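You operate a simulated robot arm through the tools that you are given. There is no shell and no other tool. Be economical: measure what you need, move in short steps, check, and stop when the job is done.

You are at the controls of a simulated two-armed robot. One attempt, no reset.

Task
Put the grey filter cartridge from the desk top and the silver plate from the top of the repair bench in the black bin.

Only the result counts: the job must be done as asked and must still hold three seconds after the hand-in. Knocking over, shifting, dropping, spilling or breaking anything else fails it.

Robot
Two 7-joint arms with two-finger parallel grippers on one trunk, on a base that drives. Base frame: it is fixed to the floor where the robot stands at the start and does not move with it; the origin is under the middle of the robot, x ahead of it, y to its left, z up. Readings come in m, degrees, newtons and seconds.
The left shoulder is at the start at [0.07, 0.134, 1.251], the right one opposite. With the tool pointing down near the work surface each hand reaches from about 0.1 to 0.64 m from the robot's upright axis, wherever it stands, measured 20 degrees to its own side. Places, roughly: silver plate [-3.75, -0.5, 0.75]. Payload 1.57 kg a hand.
The tool frame of a hand sits at the grasp point between the pads (the TCP): z along the fingers, y along the line on which they close. The tips reach 0.03 m beyond it. The gripper opens to 0.08 m. The fingers are 0.017 m wide and 0.012 m thick; the gripper's body (0.04 by 0.082 m) begins 0.08 m behind the TCP.
Orientation is that of the tool frame in the base frame, as a unit quaternion [w, x, y, z]. With the fingers straight down and closing along the base's y, the tool's x points along the base's -x, its y along +y and its z along -z.

Tools
- The arms move only by the tool send_rows. It takes "left_deltas", "right_deltas" or both (then of equal length, played together; a hand with none holds still); each is a list that holds one entry, the list of rows, each a list of 7 numbers: the shift along the tool's x, y, z in m, then the turn, a rotation vector about the tool's x, y, z in degrees, then the opening, from 0 (shut) to 1 (fully open). In form: [[[tx, ty, tz, ax, ay, az, claw], ...]]. A call has 1 to 10 rows; each row shifts and turns the commanded pose from where the row before left it, along the tool's axes as they then stand. Each row takes 0.2 s and may step no farther than 0.05 m and 8.6 degrees from the row before; otherwise, or with a gripper value out of range, the whole call is refused. Where a pose cannot be reached the arm comes as near as it can. A force on the tool above 40 N (or 10 N above the force at the start of the call, whichever is more), or a blocked arm, ends the call early, and 0.2 s more pass. The fingers move at their own pace (about 0.153 m/s each) and stop on an object; they squeeze with about 36 N. The grip force told is the motor's: it shows also when the fingers shut on nothing. Time passes only in rows, and 0.2 s behind the last, so rows that do not move let the fingers close. It gives the time, the measured TCP pose, the force on the tool (base axes), the opening and the grip force at its end, in the units of the frame above (readings bear some noise).
- Cameras (640 x 400 px; columns grow to the right, rows downward): "scene" is now at [0.1303, 0.011, 1.4629]; the picture's right is [0.12, -0.99, 0.00], its down [-0.71, -0.09, -0.69] and it looks along [0.69, 0.08, -0.72] (base axes); focal length 265 px, centre (320, 200). "left" rides on the left gripper at [0.072, 0.007, -0.122] in its tool frame; the picture's right is [-0.09, 1.00, 0.00], its down [-0.84, -0.08, -0.54] and it looks along [-0.54, -0.05, 0.84] (tool axes); focal length 238 px, centre (320, 200). "right" rides on the right gripper at [0.072, -0.007, -0.122] in its tool frame; the picture's right is [0.09, 1.00, 0.00], its down [-0.84, 0.08, -0.54] and it looks along [-0.54, 0.05, 0.84] (tool axes); focal length 238 px, centre (320, 200). There is no depth. A picture from a camera that has moved, and an enlarged one, comes with that camera's place and axes in the base frame and with its lens.
- grab_frame(camera): a new picture of that camera. No time passes.
- move_column(by): slides the trunk up (or, below 0, down) by that many m; the arms and the scene camera ride with it, the base frame stays. It gives what a move gives, with no picture.
- base_move(legs): drives the robot by 1 to 6 legs, each [ahead, left, turn to the left] in m, m and degrees, along the robot's own axes; the way and the turn of a leg run together, so that a leg with both is an arc; at most 1.5 m and 180 degrees a leg. The arms and the cameras ride along, it lands a little off, and it stops where it bumps. It gives what a move gives.
- head_to(pan, tilt): turns the head with the scene camera to pan (to the left, within 86 degrees either way) and tilt (down, from -29 to 69), counted from straight ahead of the robot. It gives what a move gives.
- close_up(camera, box): a new picture of the part [left, top, right, bottom] of that camera's present view, enlarged. No time passes.
- close_job(): hands the job in; it is judged then, once.

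Work in short steps. Places have to be worked out from the pictures, the camera data and where the tool is seen: move nearer, look again, correct. Check each grasp and each placing, and mend what went wrong. You have 120 turns and 88 pictures in all, those below and enlarged ones among them. Open the grippers and draw the arms clear of the work before you hand the job in, unless the task says otherwise; then end with one line.

The tools are called after ">>>" by a JSON object that holds its "fn" and its "kwargs". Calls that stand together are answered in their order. send_rows: Moves the arms, as the interface text tells. Its arguments: {"type":"object","properties":{"left_deltas":{"type":"array"},"right_deltas":{"type":"array"}},"required":[]} The other tools are called the same way: move_column (by) slides the trunk up or down; base_move (legs) drives the base; head_to (pan, tilt) turns the head that bears the scene camera; grab_frame (camera) takes a picture; close_up (camera, box) takes an enlarged picture of a part of a camera's view; close_job () hands the job in.

At the start:

```text
t: 0.0
left_eef_pos: [0.4457, 0.305, 1.1358]
left_tool_rot: [0.001, -0.001, 1.0, 0.0]
left_force: [0.3, -0.6, -0.1]
left_finger_gap: 0.0798
left_grasp_force: 0.1
right_eef_pos: [0.3846, -0.0587, 1.1961]
right_tool_rot: [-0.001, 0.0, 1.0, 0.0]
right_force: [0.2, 0.1, 0.0]
right_finger_gap: 0.0797
right_grasp_force: 0.1
trunk travel left (down, up): [-0.825, 0.115]
robot x, y, heading: [-0.0035, -0.0015, -0.1]
head pan, tilt: [6.8, 46.0]
```

scene: 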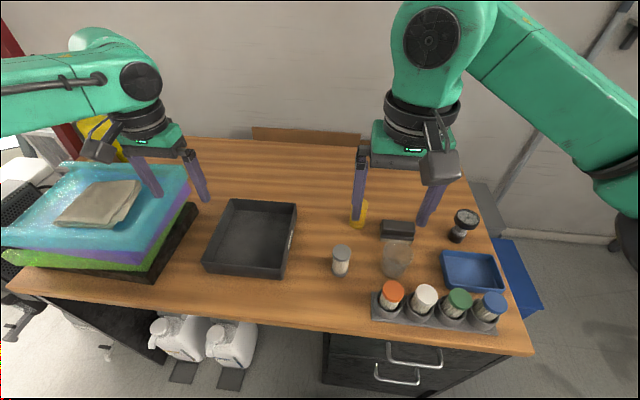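
right: 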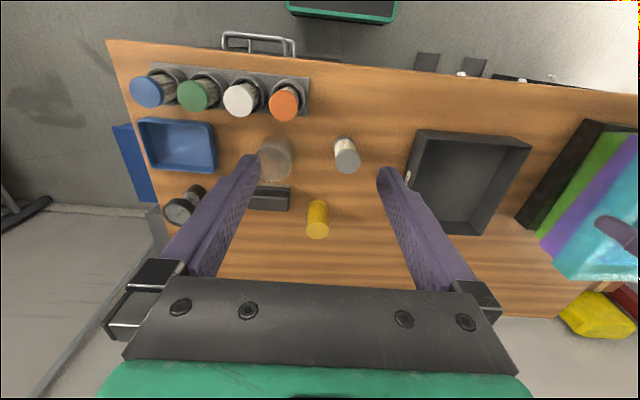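
left: 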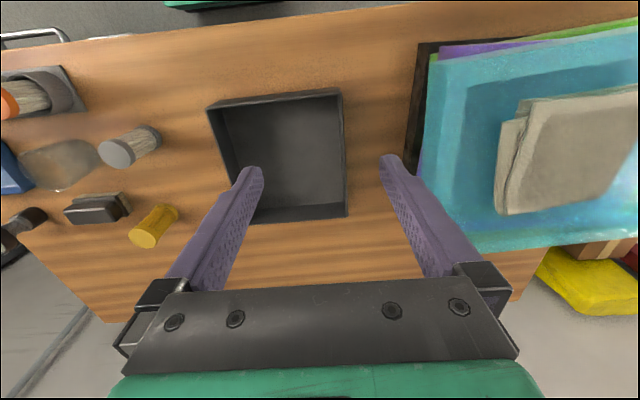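

The desk shows a black open tray (probably the bin), a grey-capped cylinder and a few other things. I'll enlarge the desk to tell which is the filter cartridge.

>>> {"fn": "close_up", "kwargs": {"camera": "scene", "box": [190, 180, 530, 392]}}

>>> {"fn": "close_up", "kwargs": {"camera": "right", "box": [120, 40, 560, 315]}}

```text
1.88 times, centred on (360, 286) of scene
camera zoom: at [0.1303, 0.011, 1.4629], right [0.12, -0.99, 0.0], down [-0.71, -0.09, -0.69], along [0.69, 0.08, -0.72], focal length 499 px, centre (245, 38)
```

zoom: 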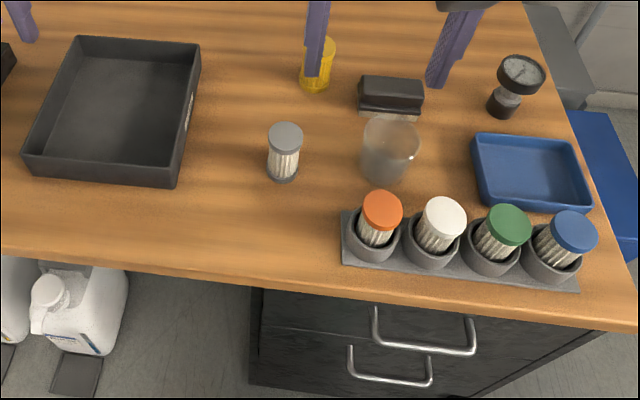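

```text
1.45 times, centred on (340, 178) of right
camera zoom: at [0.313, -0.0644, 1.3178], right [-0.09, 1.0, 0.0], down [0.84, 0.08, 0.54], along [0.54, 0.05, -0.84], focal length 347 px, centre (291, 233)
```

zoom: 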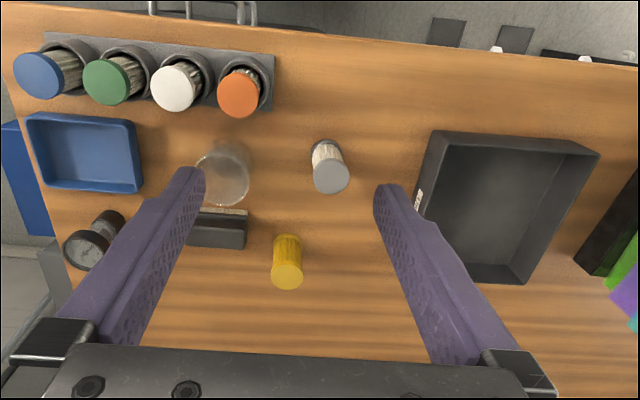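

The grey cartridge stands at about (0.48, 0.00), roughly 0.08 m tall. The black tray is at about (0.55, 0.255). I'll bring the right hand above the cartridge.

>>> {"fn": "send_rows", "kwargs": {"right_deltas": [[[-0.024, 0.0145, 0.038, 0, 0, 0, 1], [-0.024, 0.0145, 0.038, 0, 0, 0, 1], [-0.024, 0.0145, 0.038, 0, 0, 0, 1], [-0.024, 0.0145, 0.038, 0, 0, 0, 1], [0, 0, 0, 0, 0, 0, 1]]]}}

>>> {"fn": "grab_frame", "kwargs": {"camera": "right"}}

>>> {"fn": "grab_frame", "kwargs": {"camera": "scene"}}

```text
t: 1.2
left_eef_pos: [0.4444, 0.3051, 1.1366]
left_tool_rot: [0.0, -0.001, 1.0, 0.001]
left_force: [0.2, -0.3, -0.3]
left_finger_gap: 0.0802
left_grasp_force: 0.0
right_eef_pos: [0.4833, 0.0012, 1.0433]
right_tool_rot: [0.0, 0.0, 1.0, 0.0]
right_force: [-0.9, 0.3, 0.3]
right_finger_gap: 0.08
right_grasp_force: 0.1
trunk travel left (down, up): [-0.825, 0.115]
robot x, y, heading: [-0.0036, -0.003, 0.0]
head pan, tilt: [6.8, 46.0]
```

```text
82 pictures are left
camera right: at [0.4112, -0.0044, 1.167], right [-0.09, 1.0, 0.0], down [0.84, 0.08, 0.54], along [0.54, 0.05, -0.84], focal length 238 px, centre (320, 200)
```

right: 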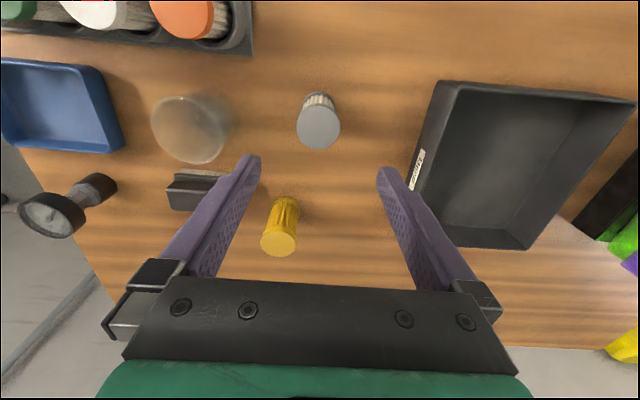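

```text
81 pictures are left
camera scene: at [0.13, 0.0107, 1.463], right [0.12, -0.99, 0.0], down [-0.71, -0.09, -0.69], along [0.69, 0.08, -0.72], focal length 265 px, centre (320, 200)
```

scene: 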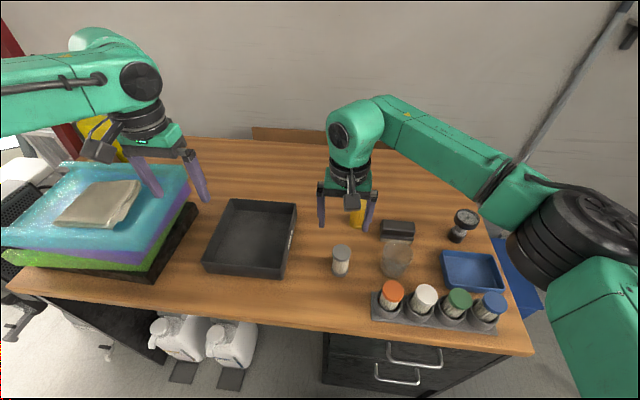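

The cap centre works out to (0.480, 0.001), right under the tool. I'll go straight down to z≈0.90.

>>> {"fn": "send_rows", "kwargs": {"right_deltas": [[[0.001, 0, 0.035, 0, 0, 0, 1], [0.001, 0, 0.036, 0, 0, 0, 1], [0, 0, 0.036, 0, 0, 0, 1], [0, 0, 0.036, 0, 0, 0, 1], [0, 0, 0, 0, 0, 0, 1]]]}}

>>> {"fn": "grab_frame", "kwargs": {"camera": "right"}}

```text
t: 2.4
left_eef_pos: [0.4447, 0.3042, 1.1374]
left_tool_rot: [0.001, -0.001, 1.0, -0.001]
left_force: [-0.3, 0.4, -0.8]
left_finger_gap: 0.0799
left_grasp_force: 0.0
right_eef_pos: [0.4826, -0.0006, 0.9015]
right_tool_rot: [0.0, 0.0, 1.0, 0.0]
right_force: [-0.3, -0.4, -0.7]
right_finger_gap: 0.0798
right_grasp_force: 0.0
trunk travel left (down, up): [-0.825, 0.115]
robot x, y, heading: [-0.0019, 0.0004, 0.2]
head pan, tilt: [6.8, 46.0]
```

```text
80 pictures are left
camera right: at [0.4104, -0.0068, 1.0234], right [-0.09, 1.0, 0.0], down [0.84, 0.08, 0.54], along [0.54, 0.05, -0.84], focal length 238 px, centre (320, 200)
```

right: 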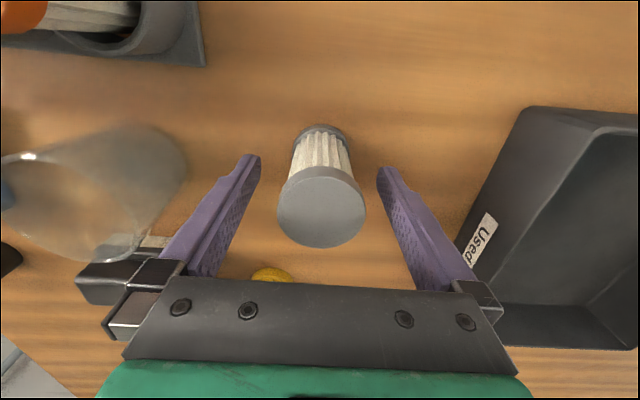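

The cartridge is centred between the fingers and the bin is labelled "Used…". I'll close, then lift.

>>> {"fn": "send_rows", "kwargs": {"right_deltas": [[[0.002, 0, 0, 0, 0, 0, 0.5], [0, 0, 0, 0, 0, 0, 0], [0, 0, 0, 0, 0, 0, 0], [0, 0, 0, 0, 0, 0, 0], [0, 0, -0.03, 0, 0, 0, 0], [0, 0, -0.04, 0, 0, 0, 0], [0, 0, -0.04, 0, 0, 0, 0], [0, 0, 0, 0, 0, 0, 0]]]}}

>>> {"fn": "grab_frame", "kwargs": {"camera": "right"}}

```text
t: 4.2
left_eef_pos: [0.4462, 0.3042, 1.1359]
left_tool_rot: [0.0, -0.001, 1.0, 0.0]
left_force: [0.4, -0.1, 0.1]
left_finger_gap: 0.0803
left_grasp_force: 0.1
right_eef_pos: [0.4782, -0.0, 1.0145]
right_tool_rot: [0.001, 0.001, 1.0, 0.0]
right_force: [0.1, 0.0, -1.0]
right_finger_gap: 0.0415
right_grasp_force: 35.9
trunk travel left (down, up): [-0.825, 0.115]
robot x, y, heading: [-0.002, 0.0027, -0.2]
head pan, tilt: [6.8, 46.0]
```

```text
79 pictures are left
camera right: at [0.4069, -0.0056, 1.1363], right [-0.09, 1.0, 0.0], down [0.84, 0.08, 0.54], along [0.54, 0.05, -0.84], focal length 238 px, centre (320, 200)
```

right: 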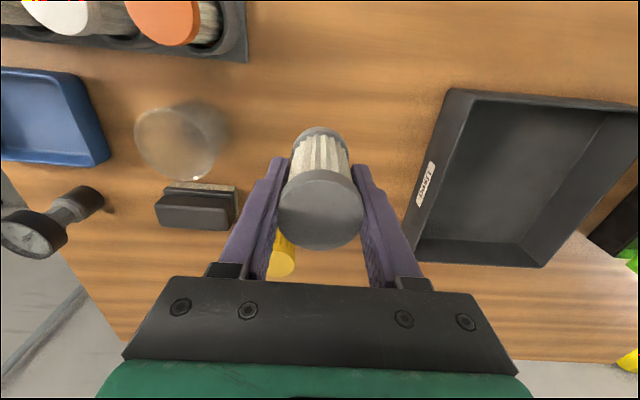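

The cartridge is held (gap 0.0415). Before carrying it to the bin I'll move the left hand up and to the left out of the way, then look closely at the bin.

>>> {"fn": "send_rows", "kwargs": {"left_deltas": [[[0.015, 0.02, -0.035, 0, 0, 0, 0], [0.015, 0.025, -0.035, 0, 0, 0, 0], [0.015, 0.025, -0.035, 0, 0, 0, 0], [0.015, 0.025, -0.02, 0, 0, 0, 0], [0.015, 0.025, 0, 0, 0, 0, 0], [0.015, 0.025, 0, 0, 0, 0, 0]]]}}

>>> {"fn": "close_up", "kwargs": {"camera": "scene", "box": [180, 180, 340, 280]}}

```text
t: 5.6
left_eef_pos: [0.3534, 0.4517, 1.2597]
left_tool_rot: [0.001, 0.0, 1.0, 0.0]
left_force: [-0.2, -0.4, 0.2]
left_finger_gap: 0.0001
left_grasp_force: 21.3
right_eef_pos: [0.4786, 0.0014, 1.0127]
right_tool_rot: [0.001, 0.0, 1.0, 0.001]
right_force: [0.1, 0.5, -1.1]
right_finger_gap: 0.0411
right_grasp_force: 36.0
trunk travel left (down, up): [-0.825, 0.115]
robot x, y, heading: [-0.0036, 0.0007, 0.1]
head pan, tilt: [6.8, 46.0]
```

```text
4.00 times, centred on (260, 230) of scene
camera zoom: at [0.13, 0.0123, 1.463], right [0.12, -0.99, 0.0], down [-0.71, -0.09, -0.69], along [0.69, 0.08, -0.72], focal length 1060 px, centre (560, 80)
```

zoom: 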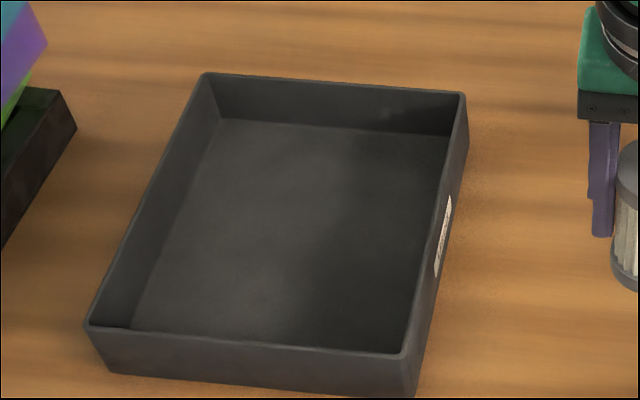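

Bin outline: x 0.437–0.648, y 0.14–0.335, rim at about z = 0.90. I'll put the cartridge near its far right corner at (0.595, 0.20), leaving room for the plate.

>>> {"fn": "send_rows", "kwargs": {"right_deltas": [[[-0.0234, 0.0398, -0.004, 0, 0, 0, 0], [-0.0234, 0.0398, -0.004, 0, 0, 0, 0], [-0.0234, 0.0398, 0, 0, 0, 0, 0], [-0.0234, 0.0398, 0, 0, 0, 0, 0], [-0.0234, 0.0398, 0, 0, 0, 0, 0], [0, 0, 0, 0, 0, 0, 0]]]}}

>>> {"fn": "grab_frame", "kwargs": {"camera": "right"}}

>>> {"fn": "grab_frame", "kwargs": {"camera": "scene"}}

```text
t: 7.0
left_eef_pos: [0.3534, 0.4506, 1.2601]
left_tool_rot: [0.0, -0.001, 1.0, 0.0]
left_force: [-0.9, 0.2, -0.1]
left_finger_gap: 0.0
left_grasp_force: 21.1
right_eef_pos: [0.5084, 0.108, 1.0185]
right_tool_rot: [0.0, 0.0, 1.0, 0.0]
right_force: [-0.1, 0.0, -0.6]
right_finger_gap: 0.0411
right_grasp_force: 36.1
right hand out of reach, approached as far as the arm can: row 3, 4, 5
trunk travel left (down, up): [-0.825, 0.115]
robot x, y, heading: [-0.0002, 0.0013, -0.0]
head pan, tilt: [6.8, 46.0]
```

```text
77 pictures are left
camera right: at [0.4367, 0.1014, 1.1409], right [-0.09, 1.0, 0.0], down [0.84, 0.08, 0.54], along [0.54, 0.05, -0.84], focal length 238 px, centre (320, 200)
```

right: 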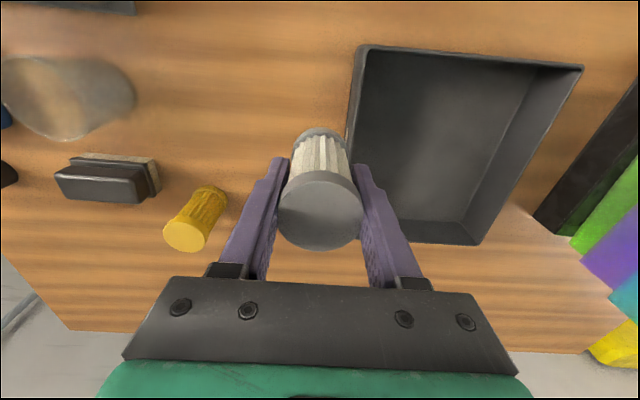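

```text
76 pictures are left
camera scene: at [0.13, 0.011, 1.463], right [0.12, -0.99, 0.0], down [-0.71, -0.09, -0.69], along [0.69, 0.08, -0.72], focal length 265 px, centre (320, 200)
```

scene: 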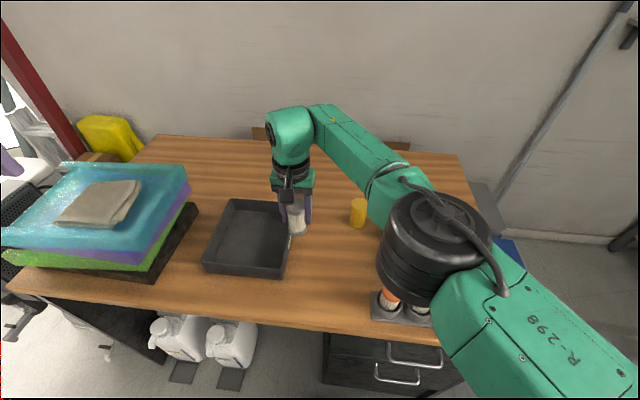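

The target is out of reach from here. I'll lift the hand a little and drive the base 0.2 m left so the bin falls in the right arm's range.

>>> {"fn": "send_rows", "kwargs": {"right_deltas": [[[0.01, 0, -0.03, 0, 0, 0, 0], [0, 0, -0.03, 0, 0, 0, 0], [0, 0, 0, 0, 0, 0, 0]]]}}

>>> {"fn": "base_move", "kwargs": {"legs": [[0, 0.2, 0]]}}

>>> {"fn": "grab_frame", "kwargs": {"camera": "scene"}}

```text
t: 7.8
left_eef_pos: [0.3539, 0.4518, 1.2589]
left_tool_rot: [0.0, -0.001, 1.0, 0.0]
left_force: [0.7, 0.1, -0.1]
left_finger_gap: 0.0
left_grasp_force: 22.3
right_eef_pos: [0.5012, 0.1099, 1.0793]
right_tool_rot: [0.0, 0.0, 1.0, 0.0]
right_force: [-0.3, -0.2, -1.5]
right_finger_gap: 0.0408
right_grasp_force: 36.5
trunk travel left (down, up): [-0.825, 0.115]
robot x, y, heading: [-0.0013, -0.0011, -0.0]
head pan, tilt: [6.8, 46.0]
```

```text
t: 9.4
left_eef_pos: [0.3538, 0.6426, 1.261]
left_tool_rot: [0.0, 0.001, 1.0, 0.001]
left_force: [-0.1, 0.2, 0.4]
left_finger_gap: 0.0
left_grasp_force: 21.7
right_eef_pos: [0.501, 0.3008, 1.0795]
right_tool_rot: [0.0, 0.002, 1.0, 0.002]
right_force: [0.6, -0.5, -0.6]
right_finger_gap: 0.0406
right_grasp_force: 36.0
trunk travel left (down, up): [-0.825, 0.115]
robot x, y, heading: [-0.003, 0.1935, -0.2]
head pan, tilt: [6.8, 46.0]
```

```text
75 pictures are left
camera scene: at [0.1305, 0.2021, 1.463], right [0.12, -0.99, 0.0], down [-0.71, -0.08, -0.69], along [0.69, 0.08, -0.72], focal length 265 px, centre (320, 200)
```

scene: 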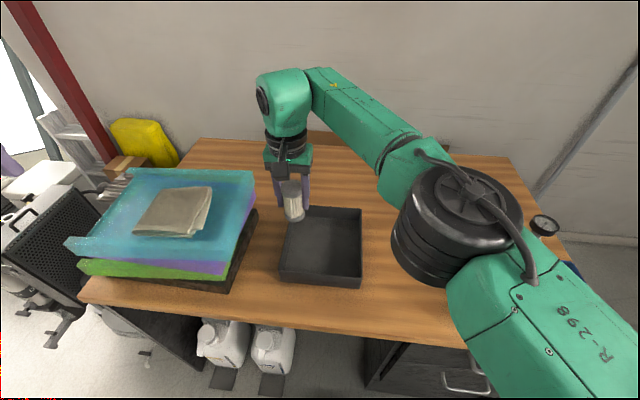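

Now I'll move over the bin's far right part, to about (0.575, 0.20).

>>> {"fn": "send_rows", "kwargs": {"right_deltas": [[[-0.0247, -0.0336, 0, 0, 0, 0, 0], [-0.0247, -0.0336, 0, 0, 0, 0, 0], [-0.0247, -0.0336, 0, 0, 0, 0, 0], [0, 0, 0, 0, 0, 0, 0]]]}}

>>> {"fn": "grab_frame", "kwargs": {"camera": "right"}}

>>> {"fn": "grab_frame", "kwargs": {"camera": "scene"}}

```text
t: 10.4
left_eef_pos: [0.3555, 0.6463, 1.2599]
left_tool_rot: [-0.001, 0.0, 1.0, 0.0]
left_force: [-0.2, -0.6, -0.4]
left_finger_gap: 0.0
left_grasp_force: 20.8
right_eef_pos: [0.5637, 0.209, 1.0763]
right_tool_rot: [0.001, 0.002, 1.0, 0.0]
right_force: [0.4, -0.8, -0.8]
right_finger_gap: 0.0407
right_grasp_force: 35.9
right hand out of reach, approached as far as the arm can: row 3
trunk travel left (down, up): [-0.825, 0.115]
robot x, y, heading: [0.0016, 0.1951, -0.1]
head pan, tilt: [6.8, 46.0]
```

```text
74 pictures are left
camera right: at [0.4911, 0.204, 1.1975], right [-0.09, 1.0, 0.0], down [0.84, 0.07, 0.54], along [0.54, 0.05, -0.84], focal length 238 px, centre (320, 200)
```

right: 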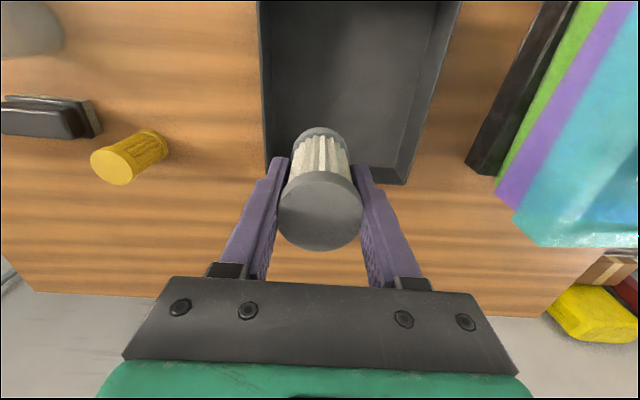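

```text
73 pictures are left
camera scene: at [0.1308, 0.2061, 1.4629], right [0.12, -0.99, 0.0], down [-0.71, -0.08, -0.69], along [0.69, 0.08, -0.72], focal length 265 px, centre (320, 200)
```

scene: 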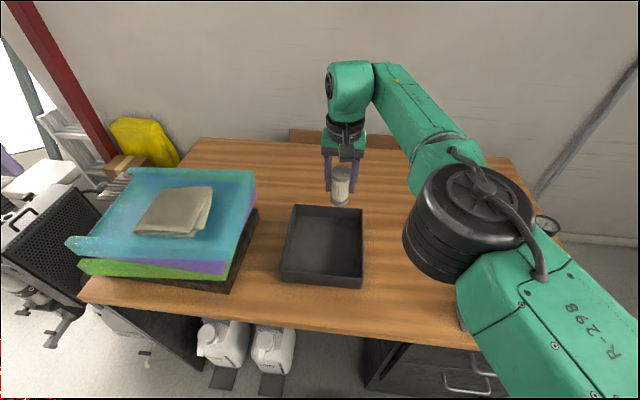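

The hand is at (0.564, 0.209), inside the bin outline, and the elbow is high above everything. I'll lower it until the cartridge base is almost on the bin floor.

>>> {"fn": "send_rows", "kwargs": {"right_deltas": [[[0.002, 0, 0.04, 0, 0, 0, 0], [0.002, 0, 0.04, 0, 0, 0, 0], [0, 0, 0.04, 0, 0, 0, 0], [0, 0, 0.03, 0, 0, 0, 0], [0, 0, 0.012, 0, 0, 0, 0], [0, 0, 0, 0, 0, 0, 0]]]}}

>>> {"fn": "grab_frame", "kwargs": {"camera": "right"}}

>>> {"fn": "close_up", "kwargs": {"camera": "scene", "box": [240, 140, 480, 290]}}

```text
t: 11.8
left_eef_pos: [0.3545, 0.6463, 1.2588]
left_tool_rot: [0.0, 0.001, 1.0, -0.001]
left_force: [0.5, 0.4, 0.5]
left_finger_gap: 0.0001
left_grasp_force: 20.9
right_eef_pos: [0.5483, 0.2091, 0.918]
right_tool_rot: [0.0, 0.002, 1.0, 0.0]
right_force: [0.1, -0.2, -1.1]
right_finger_gap: 0.0406
right_grasp_force: 36.2
right hand out of reach, approached as far as the arm can: row 3, 4
trunk travel left (down, up): [-0.825, 0.115]
robot x, y, heading: [0.0037, 0.1964, -0.1]
head pan, tilt: [6.8, 46.0]
```

```text
72 pictures are left
camera right: at [0.4761, 0.2029, 1.0417], right [-0.09, 1.0, 0.0], down [0.84, 0.07, 0.54], along [0.54, 0.05, -0.84], focal length 238 px, centre (320, 200)
```

right: 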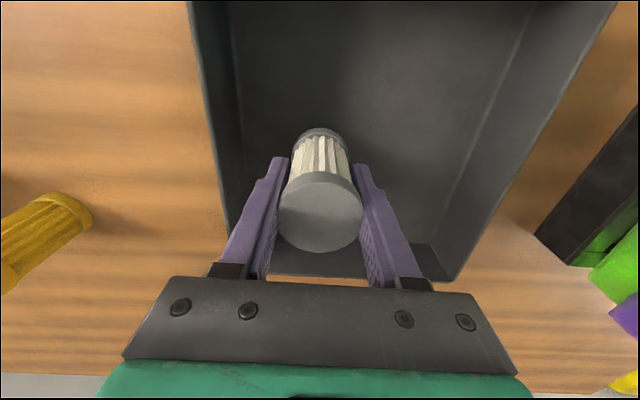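

```text
2.67 times, centred on (360, 215) of scene
camera zoom: at [0.1302, 0.207, 1.463], right [0.12, -0.99, 0.0], down [-0.71, -0.08, -0.69], along [0.69, 0.08, -0.72], focal length 707 px, centre (213, 160)
```

zoom: 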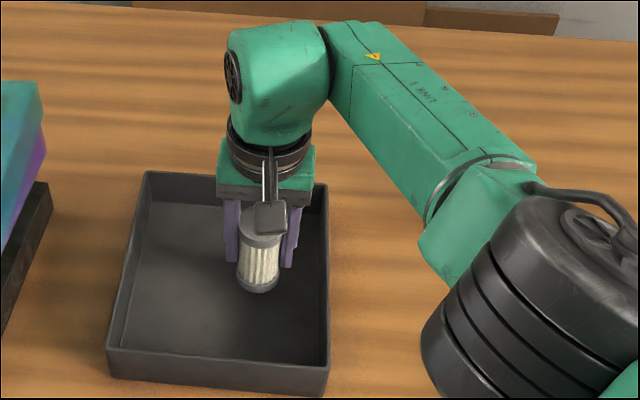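

The cartridge is inside the bin and hangs about 1 cm above the floor. I'll lower it until it touches.

>>> {"fn": "send_rows", "kwargs": {"right_deltas": [[[0.003, 0, 0.006, 0, 0, 0, 0], [0, 0, 0.003, 0, 0, 0, 0], [0, 0, 0.002, 0, 0, 0, 0], [0, 0, 0, 0, 0, 0, 0]]]}}

```text
t: 12.8
left_eef_pos: [0.3544, 0.6451, 1.2597]
left_tool_rot: [0.001, 0.001, 1.0, 0.0]
left_force: [0.1, -0.9, -0.4]
left_finger_gap: 0.0
left_grasp_force: 20.9
right_eef_pos: [0.5478, 0.2095, 0.909]
right_tool_rot: [0.001, 0.002, 1.0, 0.0]
right_force: [0.3, -0.3, -0.8]
right_finger_gap: 0.0403
right_grasp_force: 35.5
trunk travel left (down, up): [-0.825, 0.115]
robot x, y, heading: [0.0044, 0.1958, -0.1]
head pan, tilt: [6.8, 46.0]
```

There is no contact yet, so I'll go down in millimetre steps.

>>> {"fn": "send_rows", "kwargs": {"right_deltas": [[[0, 0, 0.002, 0, 0, 0, 0], [0, 0, 0.002, 0, 0, 0, 0], [0, 0, 0, 0, 0, 0, 0]]]}}

```text
t: 13.6
left_eef_pos: [0.3542, 0.6455, 1.2605]
left_tool_rot: [0.0, 0.001, 1.0, 0.0]
left_force: [-0.4, 0.3, 0.5]
left_finger_gap: 0.0001
left_grasp_force: 21.6
right_eef_pos: [0.5451, 0.2073, 0.9065]
right_tool_rot: [0.0, 0.002, 1.0, -0.001]
right_force: [1.5, -1.6, 4.4]
right_finger_gap: 0.0402
right_grasp_force: 36.2
trunk travel left (down, up): [-0.825, 0.115]
robot x, y, heading: [-0.0021, 0.1938, -0.0]
head pan, tilt: [6.8, 46.0]
```

The force has risen to about 4 N, so it is touching the floor. I'll release and rise straight up.

>>> {"fn": "send_rows", "kwargs": {"right_deltas": [[[0, 0, 0, 0, 0, 0, 0.75], [0, 0, 0, 0, 0, 0, 0.75], [0, 0, -0.02, 0, 0, 0, 0.75], [0, 0, -0.04, 0, 0, 0, 0.75], [0, 0, -0.045, 0, 0, 0, 0.75], [0, 0, -0.045, 0, 0, 0, 0.75], [0, 0, -0.045, 0, 0, 0, 0.75], [0, 0, 0, 0, 0, 0, 0.75]]]}}

>>> {"fn": "grab_frame", "kwargs": {"camera": "right"}}

```text
t: 15.4
left_eef_pos: [0.355, 0.6452, 1.2589]
left_tool_rot: [-0.001, 0.001, 1.0, 0.0]
left_force: [-1.1, -1.1, 0.0]
left_finger_gap: 0.0
left_grasp_force: 21.2
right_eef_pos: [0.5464, 0.2087, 1.1]
right_tool_rot: [0.0, 0.002, 1.0, 0.0]
right_force: [0.1, -0.6, 0.1]
right_finger_gap: 0.0602
right_grasp_force: 0.1
trunk travel left (down, up): [-0.825, 0.115]
robot x, y, heading: [0.0019, 0.198, -0.1]
head pan, tilt: [6.8, 46.0]
```

```text
70 pictures are left
camera right: at [0.4748, 0.203, 1.2227], right [-0.09, 1.0, 0.0], down [0.84, 0.07, 0.54], along [0.54, 0.05, -0.84], focal length 238 px, centre (320, 200)
```

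right: 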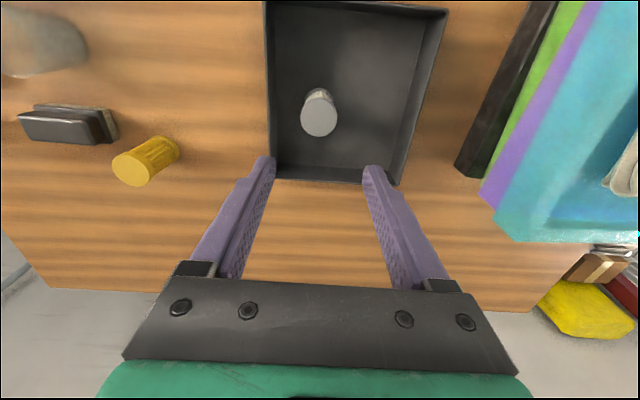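

The cartridge stands in the bin. I'll draw both hands back and up near the body, then look around for the route to the bench.

>>> {"fn": "send_rows", "kwargs": {"right_deltas": [[[0.03, -0.01, -0.03, 0, 0, 0, 0.75], [0.035, -0.02, -0.025, 0, 0, 0, 0.75], [0.035, -0.02, -0.025, 0, 0, 0, 0.75], [0.035, -0.03, -0.01, 0, 0, 0, 0.75], [0.035, -0.03, 0, 0, 0, 0, 0.75], [0.035, -0.03, 0, 0, 0, 0, 0.75], [0.035, -0.03, 0, 0, 0, 0, 0.75]]], "left_deltas": [[[0.01, -0.03, 0, 0, 0, 0, 0], [0.01, -0.03, 0, 0, 0, 0, 0], [0.01, -0.03, 0, 0, 0, 0, 0], [0.01, -0.03, 0, 0, 0, 0, 0], [0.01, -0.02, 0, 0, 0, 0, 0], [0.01, -0.02, 0, 0, 0, 0, 0], [0, -0.02, 0, 0, 0, 0, 0]]]}}

>>> {"fn": "head_to", "kwargs": {"pan": 86, "tilt": 25}}

>>> {"fn": "grab_frame", "kwargs": {"camera": "scene"}}

>>> {"fn": "head_to", "kwargs": {"pan": -86, "tilt": 25}}

>>> {"fn": "grab_frame", "kwargs": {"camera": "scene"}}

```text
t: 17.0
left_eef_pos: [0.2913, 0.4614, 1.259]
left_tool_rot: [0.001, 0.0, 1.0, 0.002]
left_force: [-0.2, 0.3, 1.0]
left_finger_gap: 0.0
left_grasp_force: 21.1
right_eef_pos: [0.3036, 0.0332, 1.191]
right_tool_rot: [0.001, 0.002, 1.0, 0.001]
right_force: [-0.2, 0.3, 0.2]
right_finger_gap: 0.0599
right_grasp_force: 0.0
trunk travel left (down, up): [-0.825, 0.115]
robot x, y, heading: [-0.0026, 0.1983, -0.0]
head pan, tilt: [6.8, 46.0]
```

```text
t: 18.5
left_eef_pos: [0.2937, 0.4642, 1.2584]
left_tool_rot: [0.0, 0.0, 1.0, 0.0]
left_force: [0.2, -0.7, -0.2]
left_finger_gap: 0.0001
left_grasp_force: 21.5
right_eef_pos: [0.3065, 0.0364, 1.1906]
right_tool_rot: [0.001, 0.002, 1.0, 0.0]
right_force: [-0.7, -0.3, 0.0]
right_finger_gap: 0.0601
right_grasp_force: 0.1
trunk travel left (down, up): [-0.825, 0.115]
robot x, y, heading: [-0.0019, 0.1979, 0.1]
head pan, tilt: [85.9, 25.0]
```

```text
69 pictures are left
camera scene: at [0.0575, 0.2887, 1.4949], right [1.0, -0.07, 0.0], down [-0.03, -0.42, -0.91], along [0.07, 0.9, -0.42], focal length 265 px, centre (320, 200)
```

scene: 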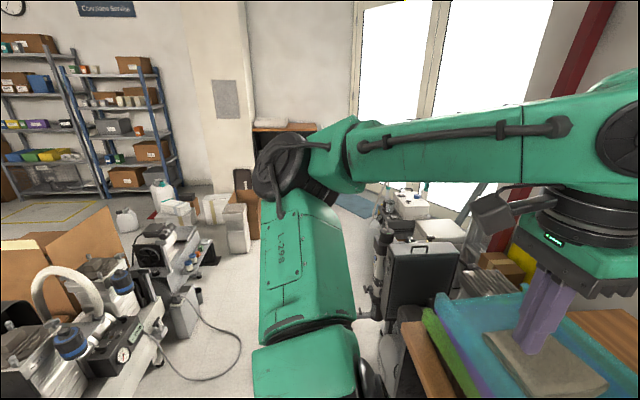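

```text
t: 21.1
left_eef_pos: [0.2932, 0.4651, 1.2581]
left_tool_rot: [0.001, 0.001, 1.0, 0.0]
left_force: [0.4, 1.0, 0.3]
left_finger_gap: 0.0001
left_grasp_force: 21.2
right_eef_pos: [0.3072, 0.037, 1.1913]
right_tool_rot: [0.001, 0.002, 1.0, -0.001]
right_force: [-0.1, -0.6, -0.9]
right_finger_gap: 0.0601
right_grasp_force: 0.1
trunk travel left (down, up): [-0.825, 0.115]
robot x, y, heading: [-0.0007, 0.194, -0.1]
head pan, tilt: [-85.9, 25.0]
```

```text
68 pictures are left
camera scene: at [0.0568, 0.1047, 1.495], right [-1.0, -0.07, 0.0], down [-0.03, 0.42, -0.91], along [0.06, -0.9, -0.42], focal length 265 px, centre (320, 200)
```

scene: 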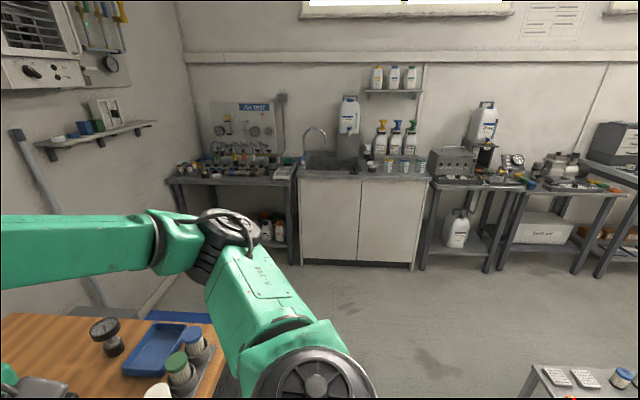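

The area behind is cluttered: a small table shows near (-0.6, -0.4). I'll turn the base 90° left in place and look towards -x before driving anywhere.

>>> {"fn": "base_move", "kwargs": {"legs": [[0, 0, 90]]}}

>>> {"fn": "head_to", "kwargs": {"pan": 70, "tilt": 35}}

>>> {"fn": "grab_frame", "kwargs": {"camera": "scene"}}

```text
t: 25.3
left_eef_pos: [-0.266, 0.4911, 1.2581]
left_tool_rot: [-0.001, -0.703, 0.711, -0.001]
left_force: [0.1, -0.3, 0.0]
left_finger_gap: 0.0
left_grasp_force: 21.8
right_eef_pos: [0.1626, 0.4998, 1.1908]
right_tool_rot: [-0.001, -0.702, 0.712, -0.001]
right_force: [-0.2, 0.4, -1.6]
right_finger_gap: 0.06
right_grasp_force: 0.2
trunk travel left (down, up): [-0.825, 0.115]
robot x, y, heading: [0.0041, 0.1938, 89.5]
head pan, tilt: [-85.9, 25.0]
```

```text
t: 27.7
left_eef_pos: [-0.2668, 0.4906, 1.259]
left_tool_rot: [0.0, -0.703, 0.712, 0.0]
left_force: [-0.4, 0.1, 0.1]
left_finger_gap: 0.0
left_grasp_force: 21.4
right_eef_pos: [0.1627, 0.4998, 1.1913]
right_tool_rot: [0.0, -0.702, 0.712, 0.001]
right_force: [-0.1, 0.3, 0.9]
right_finger_gap: 0.0599
right_grasp_force: 0.1
trunk travel left (down, up): [-0.825, 0.115]
robot x, y, heading: [-0.0007, 0.1946, 89.3]
head pan, tilt: [70.0, 35.0]
```

```text
67 pictures are left
camera scene: at [-0.0814, 0.2781, 1.4792], right [0.35, 0.94, 0.0], down [0.54, -0.2, -0.82], along [-0.77, 0.29, -0.57], focal length 265 px, centre (320, 200)
```

scene: 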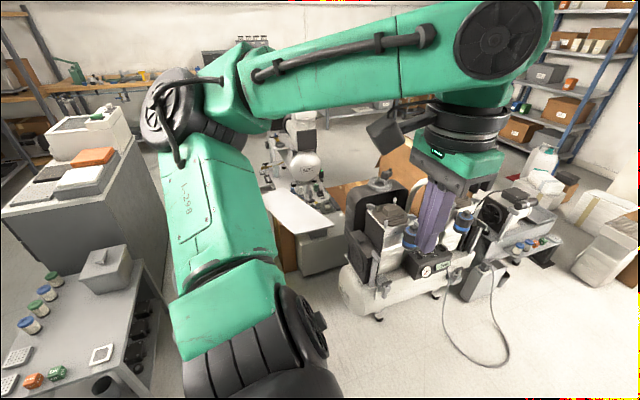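

The left arm blocks much of the view. I'll turn a further 90° so that I face the bench side.

>>> {"fn": "base_move", "kwargs": {"legs": [[0, 0, 90]]}}

>>> {"fn": "head_to", "kwargs": {"pan": 0, "tilt": 30}}

>>> {"fn": "grab_frame", "kwargs": {"camera": "scene"}}

>>> {"fn": "head_to", "kwargs": {"pan": 0, "tilt": 60}}

>>> {"fn": "grab_frame", "kwargs": {"camera": "scene"}}

```text
t: 31.9
left_eef_pos: [-0.2947, -0.0728, 1.2581]
left_tool_rot: [0.0, 1.0, -0.005, 0.0]
left_force: [-0.6, 0.4, 0.5]
left_finger_gap: 0.0
left_grasp_force: 21.4
right_eef_pos: [-0.3043, 0.3566, 1.1906]
right_tool_rot: [0.0, 1.0, -0.006, 0.0]
right_force: [-0.5, 0.3, -0.7]
right_finger_gap: 0.0603
right_grasp_force: 0.2
trunk travel left (down, up): [-0.825, 0.115]
robot x, y, heading: [0.0034, 0.1927, 179.4]
head pan, tilt: [70.0, 35.0]
```

```text
t: 33.4
left_eef_pos: [-0.2938, -0.0717, 1.2582]
left_tool_rot: [0.001, 1.0, -0.004, 0.001]
left_force: [-0.6, 0.9, 0.5]
left_finger_gap: 0.0
left_grasp_force: 21.5
right_eef_pos: [-0.3048, 0.3559, 1.1915]
right_tool_rot: [0.0, 1.0, -0.005, 0.0]
right_force: [-0.9, 0.6, -1.0]
right_finger_gap: 0.06
right_grasp_force: 0.0
trunk travel left (down, up): [-0.825, 0.115]
robot x, y, heading: [0.0, 0.1958, 179.3]
head pan, tilt: [0.0, 30.0]
```

```text
66 pictures are left
camera scene: at [-0.1403, 0.1979, 1.487], right [0.01, 1.0, 0.0], down [0.5, 0.0, -0.87], along [-0.87, 0.01, -0.5], focal length 265 px, centre (320, 200)
```

scene: 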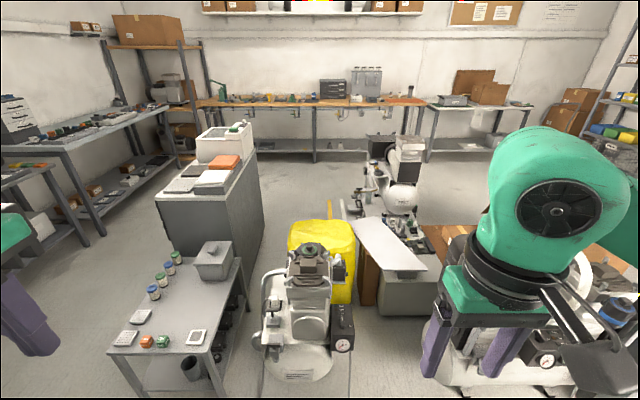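

```text
t: 34.3
left_eef_pos: [-0.2946, -0.0729, 1.2581]
left_tool_rot: [0.001, 1.0, -0.004, -0.001]
left_force: [0.2, -0.2, -0.3]
left_finger_gap: 0.0
left_grasp_force: 21.4
right_eef_pos: [-0.3053, 0.3566, 1.1924]
right_tool_rot: [-0.001, 1.0, -0.005, 0.0]
right_force: [0.4, -0.5, -0.1]
right_finger_gap: 0.0598
right_grasp_force: 0.0
trunk travel left (down, up): [-0.825, 0.115]
robot x, y, heading: [0.0033, 0.1955, 179.6]
head pan, tilt: [0.0, 60.0]
```

```text
65 pictures are left
camera scene: at [-0.1165, 0.1978, 1.4449], right [0.01, 1.0, 0.0], down [0.87, -0.01, -0.5], along [-0.5, 0.0, -0.87], focal length 265 px, centre (320, 200)
```

scene: 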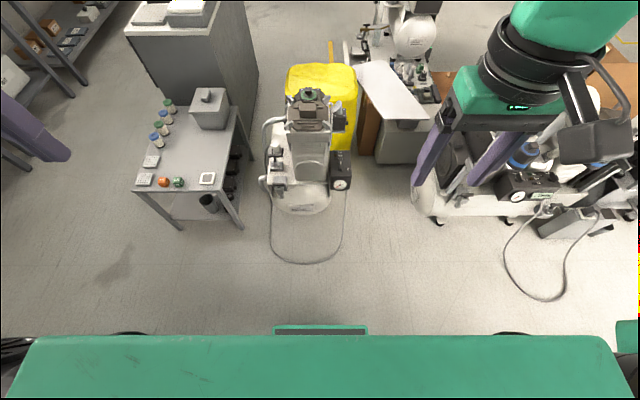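

The plate's place falls on the long wooden bench on the far wall. The straight way is blocked by a small table and a cabinet, but there is a clear aisle at y ≈ -0.5 to -1.7. I'll slide left to y ≈ -1.1 and look again.

>>> {"fn": "base_move", "kwargs": {"legs": [[0, 1.3, 0]]}}

>>> {"fn": "head_to", "kwargs": {"pan": 0, "tilt": 32}}

>>> {"fn": "grab_frame", "kwargs": {"camera": "scene"}}

```text
t: 40.8
left_eef_pos: [-0.3122, -1.3703, 1.2579]
left_tool_rot: [0.001, 1.0, -0.008, 0.0]
left_force: [-0.4, 0.1, 0.4]
left_finger_gap: 0.0
left_grasp_force: 20.7
right_eef_pos: [-0.3215, -0.9418, 1.1915]
right_tool_rot: [0.0, 1.0, -0.008, 0.0]
right_force: [0.1, -0.2, 0.5]
right_finger_gap: 0.0601
right_grasp_force: 0.0
trunk travel left (down, up): [-0.825, 0.115]
robot x, y, heading: [-0.0157, -1.1095, 179.1]
head pan, tilt: [0.0, 60.0]
```

```text
t: 41.8
left_eef_pos: [-0.3134, -1.3701, 1.2585]
left_tool_rot: [0.0, 1.0, -0.008, 0.0]
left_force: [-0.2, -0.3, -0.1]
left_finger_gap: 0.0001
left_grasp_force: 21.3
right_eef_pos: [-0.3202, -0.942, 1.1922]
right_tool_rot: [0.0, 1.0, -0.008, 0.0]
right_force: [0.1, 0.5, -0.5]
right_finger_gap: 0.06
right_grasp_force: 0.1
trunk travel left (down, up): [-0.825, 0.115]
robot x, y, heading: [-0.017, -1.1059, 179.0]
head pan, tilt: [0.0, 32.0]
```

```text
64 pictures are left
camera scene: at [-0.1556, -1.1016, 1.4838], right [0.02, 1.0, 0.0], down [0.53, -0.01, -0.85], along [-0.85, 0.01, -0.53], focal length 265 px, centre (320, 200)
```

scene: 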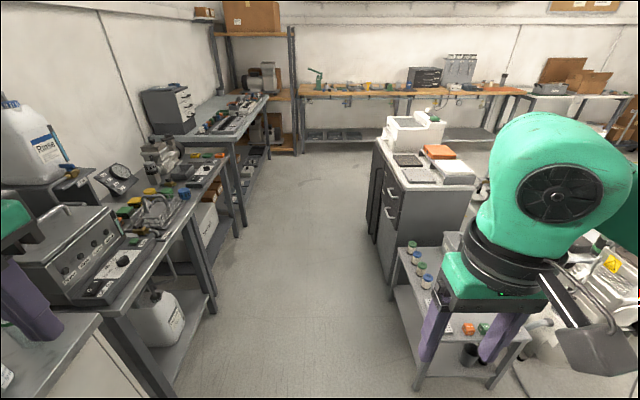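

The aisle runs from y ≈ -1.75 to -0.6 and is clear to the far bench. I'll drive 1.5 m ahead, shifting slightly left, and re-check.

>>> {"fn": "base_move", "kwargs": {"legs": [[0, 0.04, 1], [1.5, 0, 0]]}}

>>> {"fn": "grab_frame", "kwargs": {"camera": "scene"}}

```text
t: 49.8
left_eef_pos: [-1.825, -1.438, 1.2583]
left_tool_rot: [0.0, 1.0, 0.01, -0.001]
left_force: [0.0, 0.6, -0.6]
left_finger_gap: 0.0
left_grasp_force: 21.1
right_eef_pos: [-1.8482, -1.0104, 1.1913]
right_tool_rot: [0.0, 1.0, 0.01, 0.0]
right_force: [0.0, -0.3, 0.4]
right_finger_gap: 0.06
right_grasp_force: 0.1
trunk travel left (down, up): [-0.825, 0.115]
robot x, y, heading: [-1.5364, -1.1625, -178.9]
head pan, tilt: [0.0, 32.0]
```

```text
63 pictures are left
camera scene: at [-1.6767, -1.1636, 1.4839], right [-0.02, 1.0, 0.0], down [0.53, 0.01, -0.85], along [-0.85, -0.02, -0.53], focal length 265 px, centre (320, 200)
```

scene: 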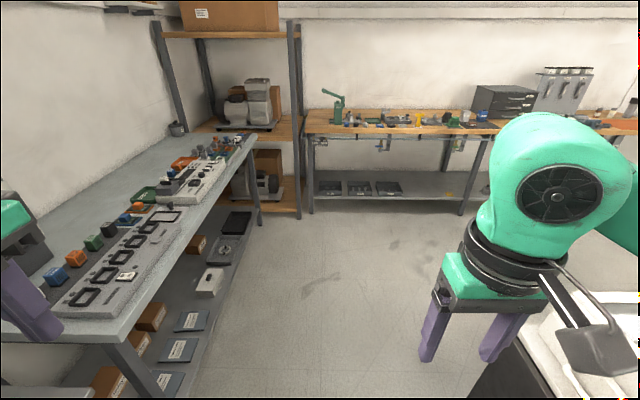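

The back bench's front edge is at about x = -3.85. I'll drive 1.2 m further ahead and then slide right past the cabinet's end to line up with y ≈ -0.67.

>>> {"fn": "base_move", "kwargs": {"legs": [[0, 0, -1], [1.25, 0, 0], [0, -0.5, 0]]}}

>>> {"fn": "grab_frame", "kwargs": {"camera": "scene"}}

```text
t: 59.0
left_eef_pos: [-3.101, -0.9349, 1.257]
left_tool_rot: [-0.001, 1.0, -0.007, 0.001]
left_force: [0.3, -0.1, 0.1]
left_finger_gap: 0.0001
left_grasp_force: 21.3
right_eef_pos: [-3.1093, -0.5059, 1.1905]
right_tool_rot: [-0.001, 1.0, -0.008, 0.001]
right_force: [-0.3, 0.4, 1.8]
right_finger_gap: 0.06
right_grasp_force: 0.2
trunk travel left (down, up): [-0.825, 0.115]
robot x, y, heading: [-2.8055, -0.668, 179.4]
head pan, tilt: [0.0, 32.0]
```

```text
62 pictures are left
camera scene: at [-2.9441, -0.6664, 1.4838], right [0.01, 1.0, 0.0], down [0.53, -0.01, -0.85], along [-0.85, 0.01, -0.53], focal length 265 px, centre (320, 200)
```

scene: 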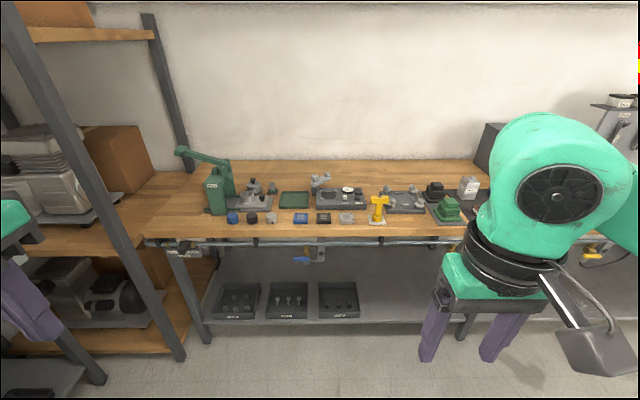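

>>> {"fn": "close_up", "kwargs": {"camera": "scene", "box": [165, 135, 505, 345]}}

```text
1.88 times, centred on (335, 240) of scene
camera zoom: at [-2.9441, -0.6664, 1.4838], right [0.01, 1.0, 0.0], down [0.53, -0.01, -0.85], along [-0.85, 0.01, -0.53], focal length 499 px, centre (292, 125)
```

zoom: 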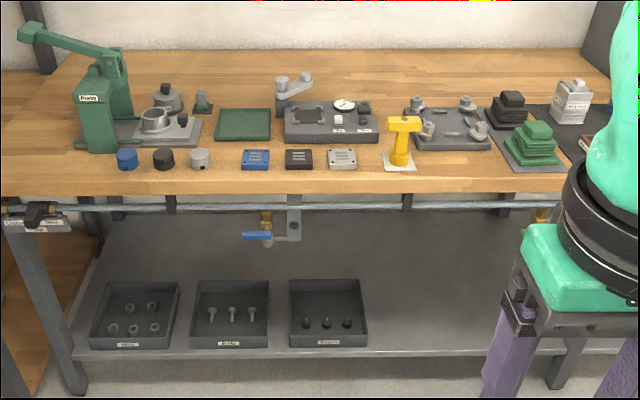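

The silver plate is the grey square piece third in the row of small plates, at roughly (-3.95, -0.53). I'll drive 0.55 m nearer, which puts the right hand about over the bench edge.

>>> {"fn": "base_move", "kwargs": {"legs": [[0.55, 0, 0.5]]}}

>>> {"fn": "head_to", "kwargs": {"pan": -5, "tilt": 50}}

>>> {"fn": "grab_frame", "kwargs": {"camera": "scene"}}

>>> {"fn": "grab_frame", "kwargs": {"camera": "right"}}

```text
t: 62.2
left_eef_pos: [-3.6504, -0.9318, 1.2592]
left_tool_rot: [0.0, 1.0, -0.002, -0.001]
left_force: [0.1, -0.6, 0.1]
left_finger_gap: 0.0001
left_grasp_force: 20.8
right_eef_pos: [-3.6632, -0.5037, 1.1915]
right_tool_rot: [-0.001, 1.0, -0.002, -0.001]
right_force: [0.6, -0.5, -1.2]
right_finger_gap: 0.0601
right_grasp_force: 0.2
trunk travel left (down, up): [-0.825, 0.115]
robot x, y, heading: [-3.3589, -0.6624, 180.0]
head pan, tilt: [0.0, 32.0]
```

```text
t: 63.0
left_eef_pos: [-3.6532, -0.9327, 1.2575]
left_tool_rot: [0.0, 1.0, -0.003, 0.0]
left_force: [0.2, 0.2, 0.0]
left_finger_gap: 0.0
left_grasp_force: 21.0
right_eef_pos: [-3.6645, -0.5037, 1.1913]
right_tool_rot: [0.001, 1.0, -0.003, 0.0]
right_force: [-0.2, 1.0, 0.6]
right_finger_gap: 0.0602
right_grasp_force: 0.1
trunk travel left (down, up): [-0.825, 0.115]
robot x, y, heading: [-3.359, -0.6674, 179.5]
head pan, tilt: [-5.0, 50.0]
```

```text
60 pictures are left
camera scene: at [-3.4858, -0.6543, 1.4575], right [0.09, 1.0, 0.0], down [0.76, -0.07, -0.64], along [-0.64, 0.06, -0.77], focal length 265 px, centre (320, 200)
```

scene: 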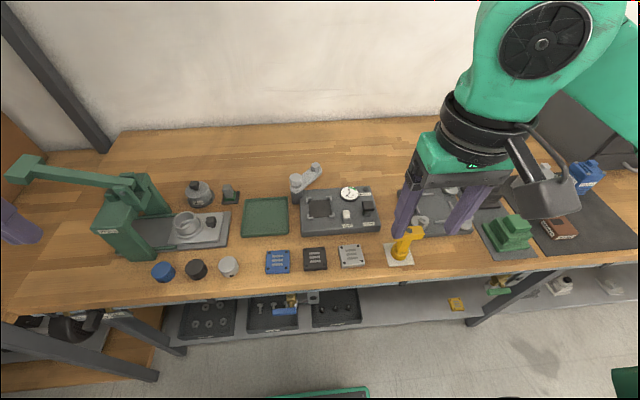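

```text
59 pictures are left
camera right: at [-3.5932, -0.4963, 1.3134], right [0.09, -1.0, 0.0], down [-0.84, -0.07, 0.54], along [-0.54, -0.05, -0.84], focal length 238 px, centre (320, 200)
```

right: 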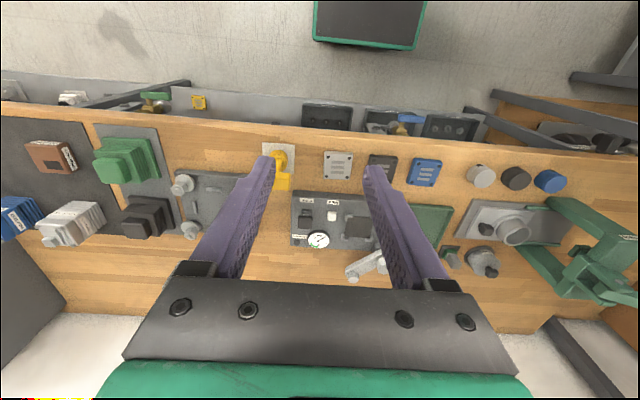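

Triangulation puts the plate at about (-3.81, -0.55). I'll zoom in on it to see its size and its neighbours.

>>> {"fn": "close_up", "kwargs": {"camera": "scene", "box": [250, 215, 430, 300]}}

>>> {"fn": "close_up", "kwargs": {"camera": "right", "box": [240, 120, 460, 220]}}

```text
3.56 times, centred on (340, 258) of scene
camera zoom: at [-3.4858, -0.6543, 1.4575], right [0.09, 1.0, 0.0], down [0.76, -0.07, -0.64], along [-0.64, 0.06, -0.77], focal length 942 px, centre (249, -4)
```

zoom: 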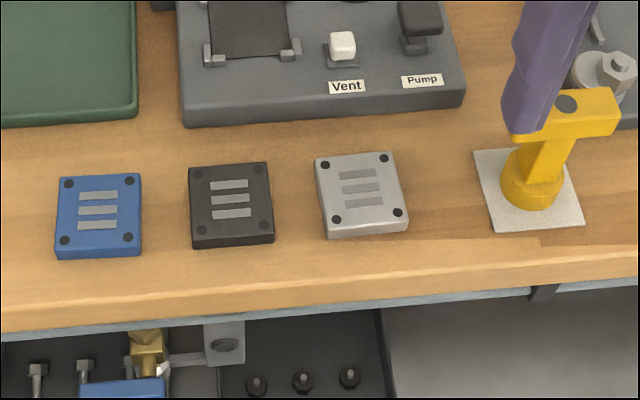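

```text
2.91 times, centred on (350, 170) of right
camera zoom: at [-3.5932, -0.4963, 1.3134], right [0.09, -1.0, 0.0], down [-0.84, -0.07, 0.54], along [-0.54, -0.05, -0.84], focal length 693 px, centre (233, 287)
```

zoom: 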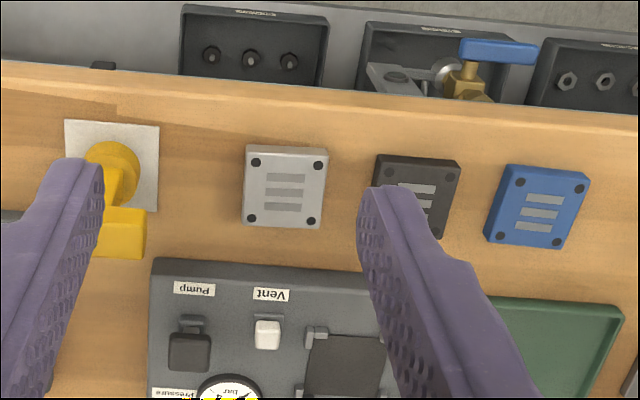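

The plate is about 0.055 m square and 1–1.5 cm thick, with about 3 cm to the black plate and 5 cm to the yellow tool's base. I'll bring the right hand above it at z≈1.01 and open to 0.9.

>>> {"fn": "send_rows", "kwargs": {"right_deltas": [[[-0.029, 0.0095, 0.036, 0, 0, 0, 0.9], [-0.029, 0.0095, 0.036, 0, 0, 0, 0.9], [-0.029, 0.0095, 0.036, 0, 0, 0, 0.9], [-0.029, 0.0095, 0.036, 0, 0, 0, 0.9], [-0.029, 0.0095, 0.036, 0, 0, 0, 0.9], [0, 0, 0, 0, 0, 0, 0.9]]]}}

>>> {"fn": "grab_frame", "kwargs": {"camera": "right"}}

>>> {"fn": "grab_frame", "kwargs": {"camera": "scene"}}

```text
t: 64.4
left_eef_pos: [-3.6515, -0.932, 1.2587]
left_tool_rot: [0.0, 1.0, -0.002, 0.0]
left_force: [1.2, -0.8, -0.6]
left_finger_gap: 0.0
left_grasp_force: 21.2
right_eef_pos: [-3.8096, -0.5466, 1.0116]
right_tool_rot: [0.0, 1.0, -0.002, 0.0]
right_force: [0.4, -1.0, 0.5]
right_finger_gap: 0.072
right_grasp_force: 0.0
trunk travel left (down, up): [-0.825, 0.115]
robot x, y, heading: [-3.3604, -0.6659, 179.7]
head pan, tilt: [-5.0, 50.0]
```

```text
56 pictures are left
camera right: at [-3.7377, -0.5397, 1.1334], right [0.09, -1.0, 0.0], down [-0.84, -0.07, 0.54], along [-0.54, -0.05, -0.84], focal length 238 px, centre (320, 200)
```

right: 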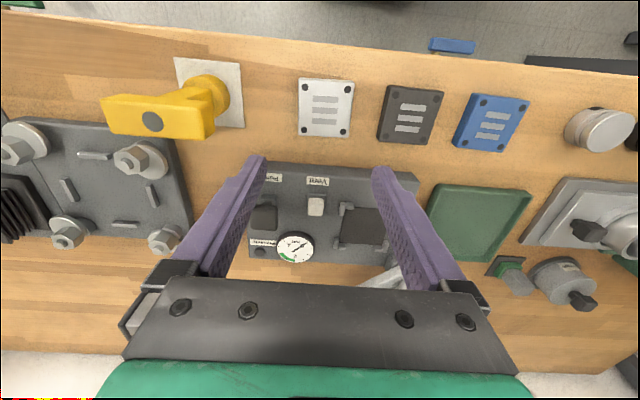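

```text
55 pictures are left
camera scene: at [-3.4845, -0.6541, 1.4575], right [0.09, 1.0, 0.0], down [0.76, -0.07, -0.64], along [-0.64, 0.06, -0.77], focal length 265 px, centre (320, 200)
```

scene: 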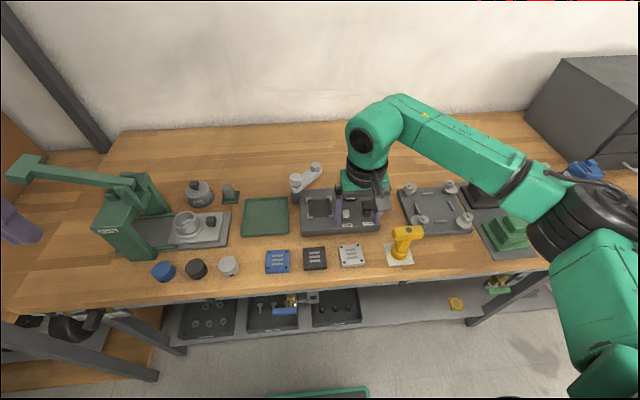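

Two views from the right hand agree on (-3.793, -0.553) with the plate's top at z ≈ 0.86. I'll shift and lower by 5 cm, then look again.

>>> {"fn": "send_rows", "kwargs": {"right_deltas": [[[0.008, 0.003, 0.025, 0, 0, 0, 0.9], [0.008, 0.003, 0.025, 0, 0, 0, 0.9], [0, 0, 0, 0, 0, 0, 0.9]]]}}

>>> {"fn": "grab_frame", "kwargs": {"camera": "right"}}

```text
t: 65.2
left_eef_pos: [-3.6526, -0.9317, 1.2589]
left_tool_rot: [0.0, 1.0, -0.002, -0.001]
left_force: [-0.4, -0.2, -0.1]
left_finger_gap: 0.0001
left_grasp_force: 21.4
right_eef_pos: [-3.7918, -0.555, 0.9624]
right_tool_rot: [0.0, 1.0, -0.002, 0.0]
right_force: [-0.7, 0.1, -0.2]
right_finger_gap: 0.0722
right_grasp_force: 0.1
trunk travel left (down, up): [-0.825, 0.115]
robot x, y, heading: [-3.3555, -0.6655, 180.0]
head pan, tilt: [-5.0, 50.0]
```

```text
54 pictures are left
camera right: at [-3.7208, -0.5485, 1.084], right [0.09, -1.0, 0.0], down [-0.84, -0.07, 0.54], along [-0.54, -0.05, -0.84], focal length 238 px, centre (320, 200)
```

right: 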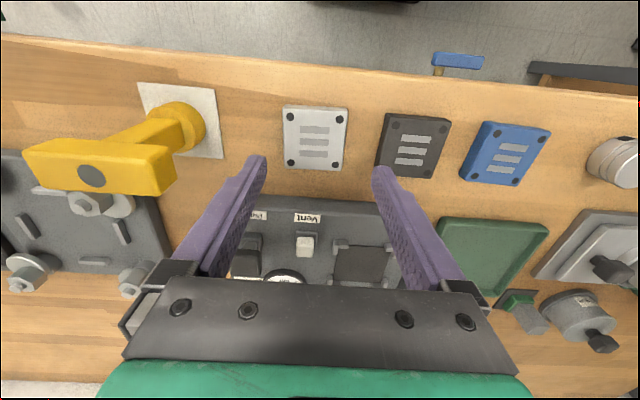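

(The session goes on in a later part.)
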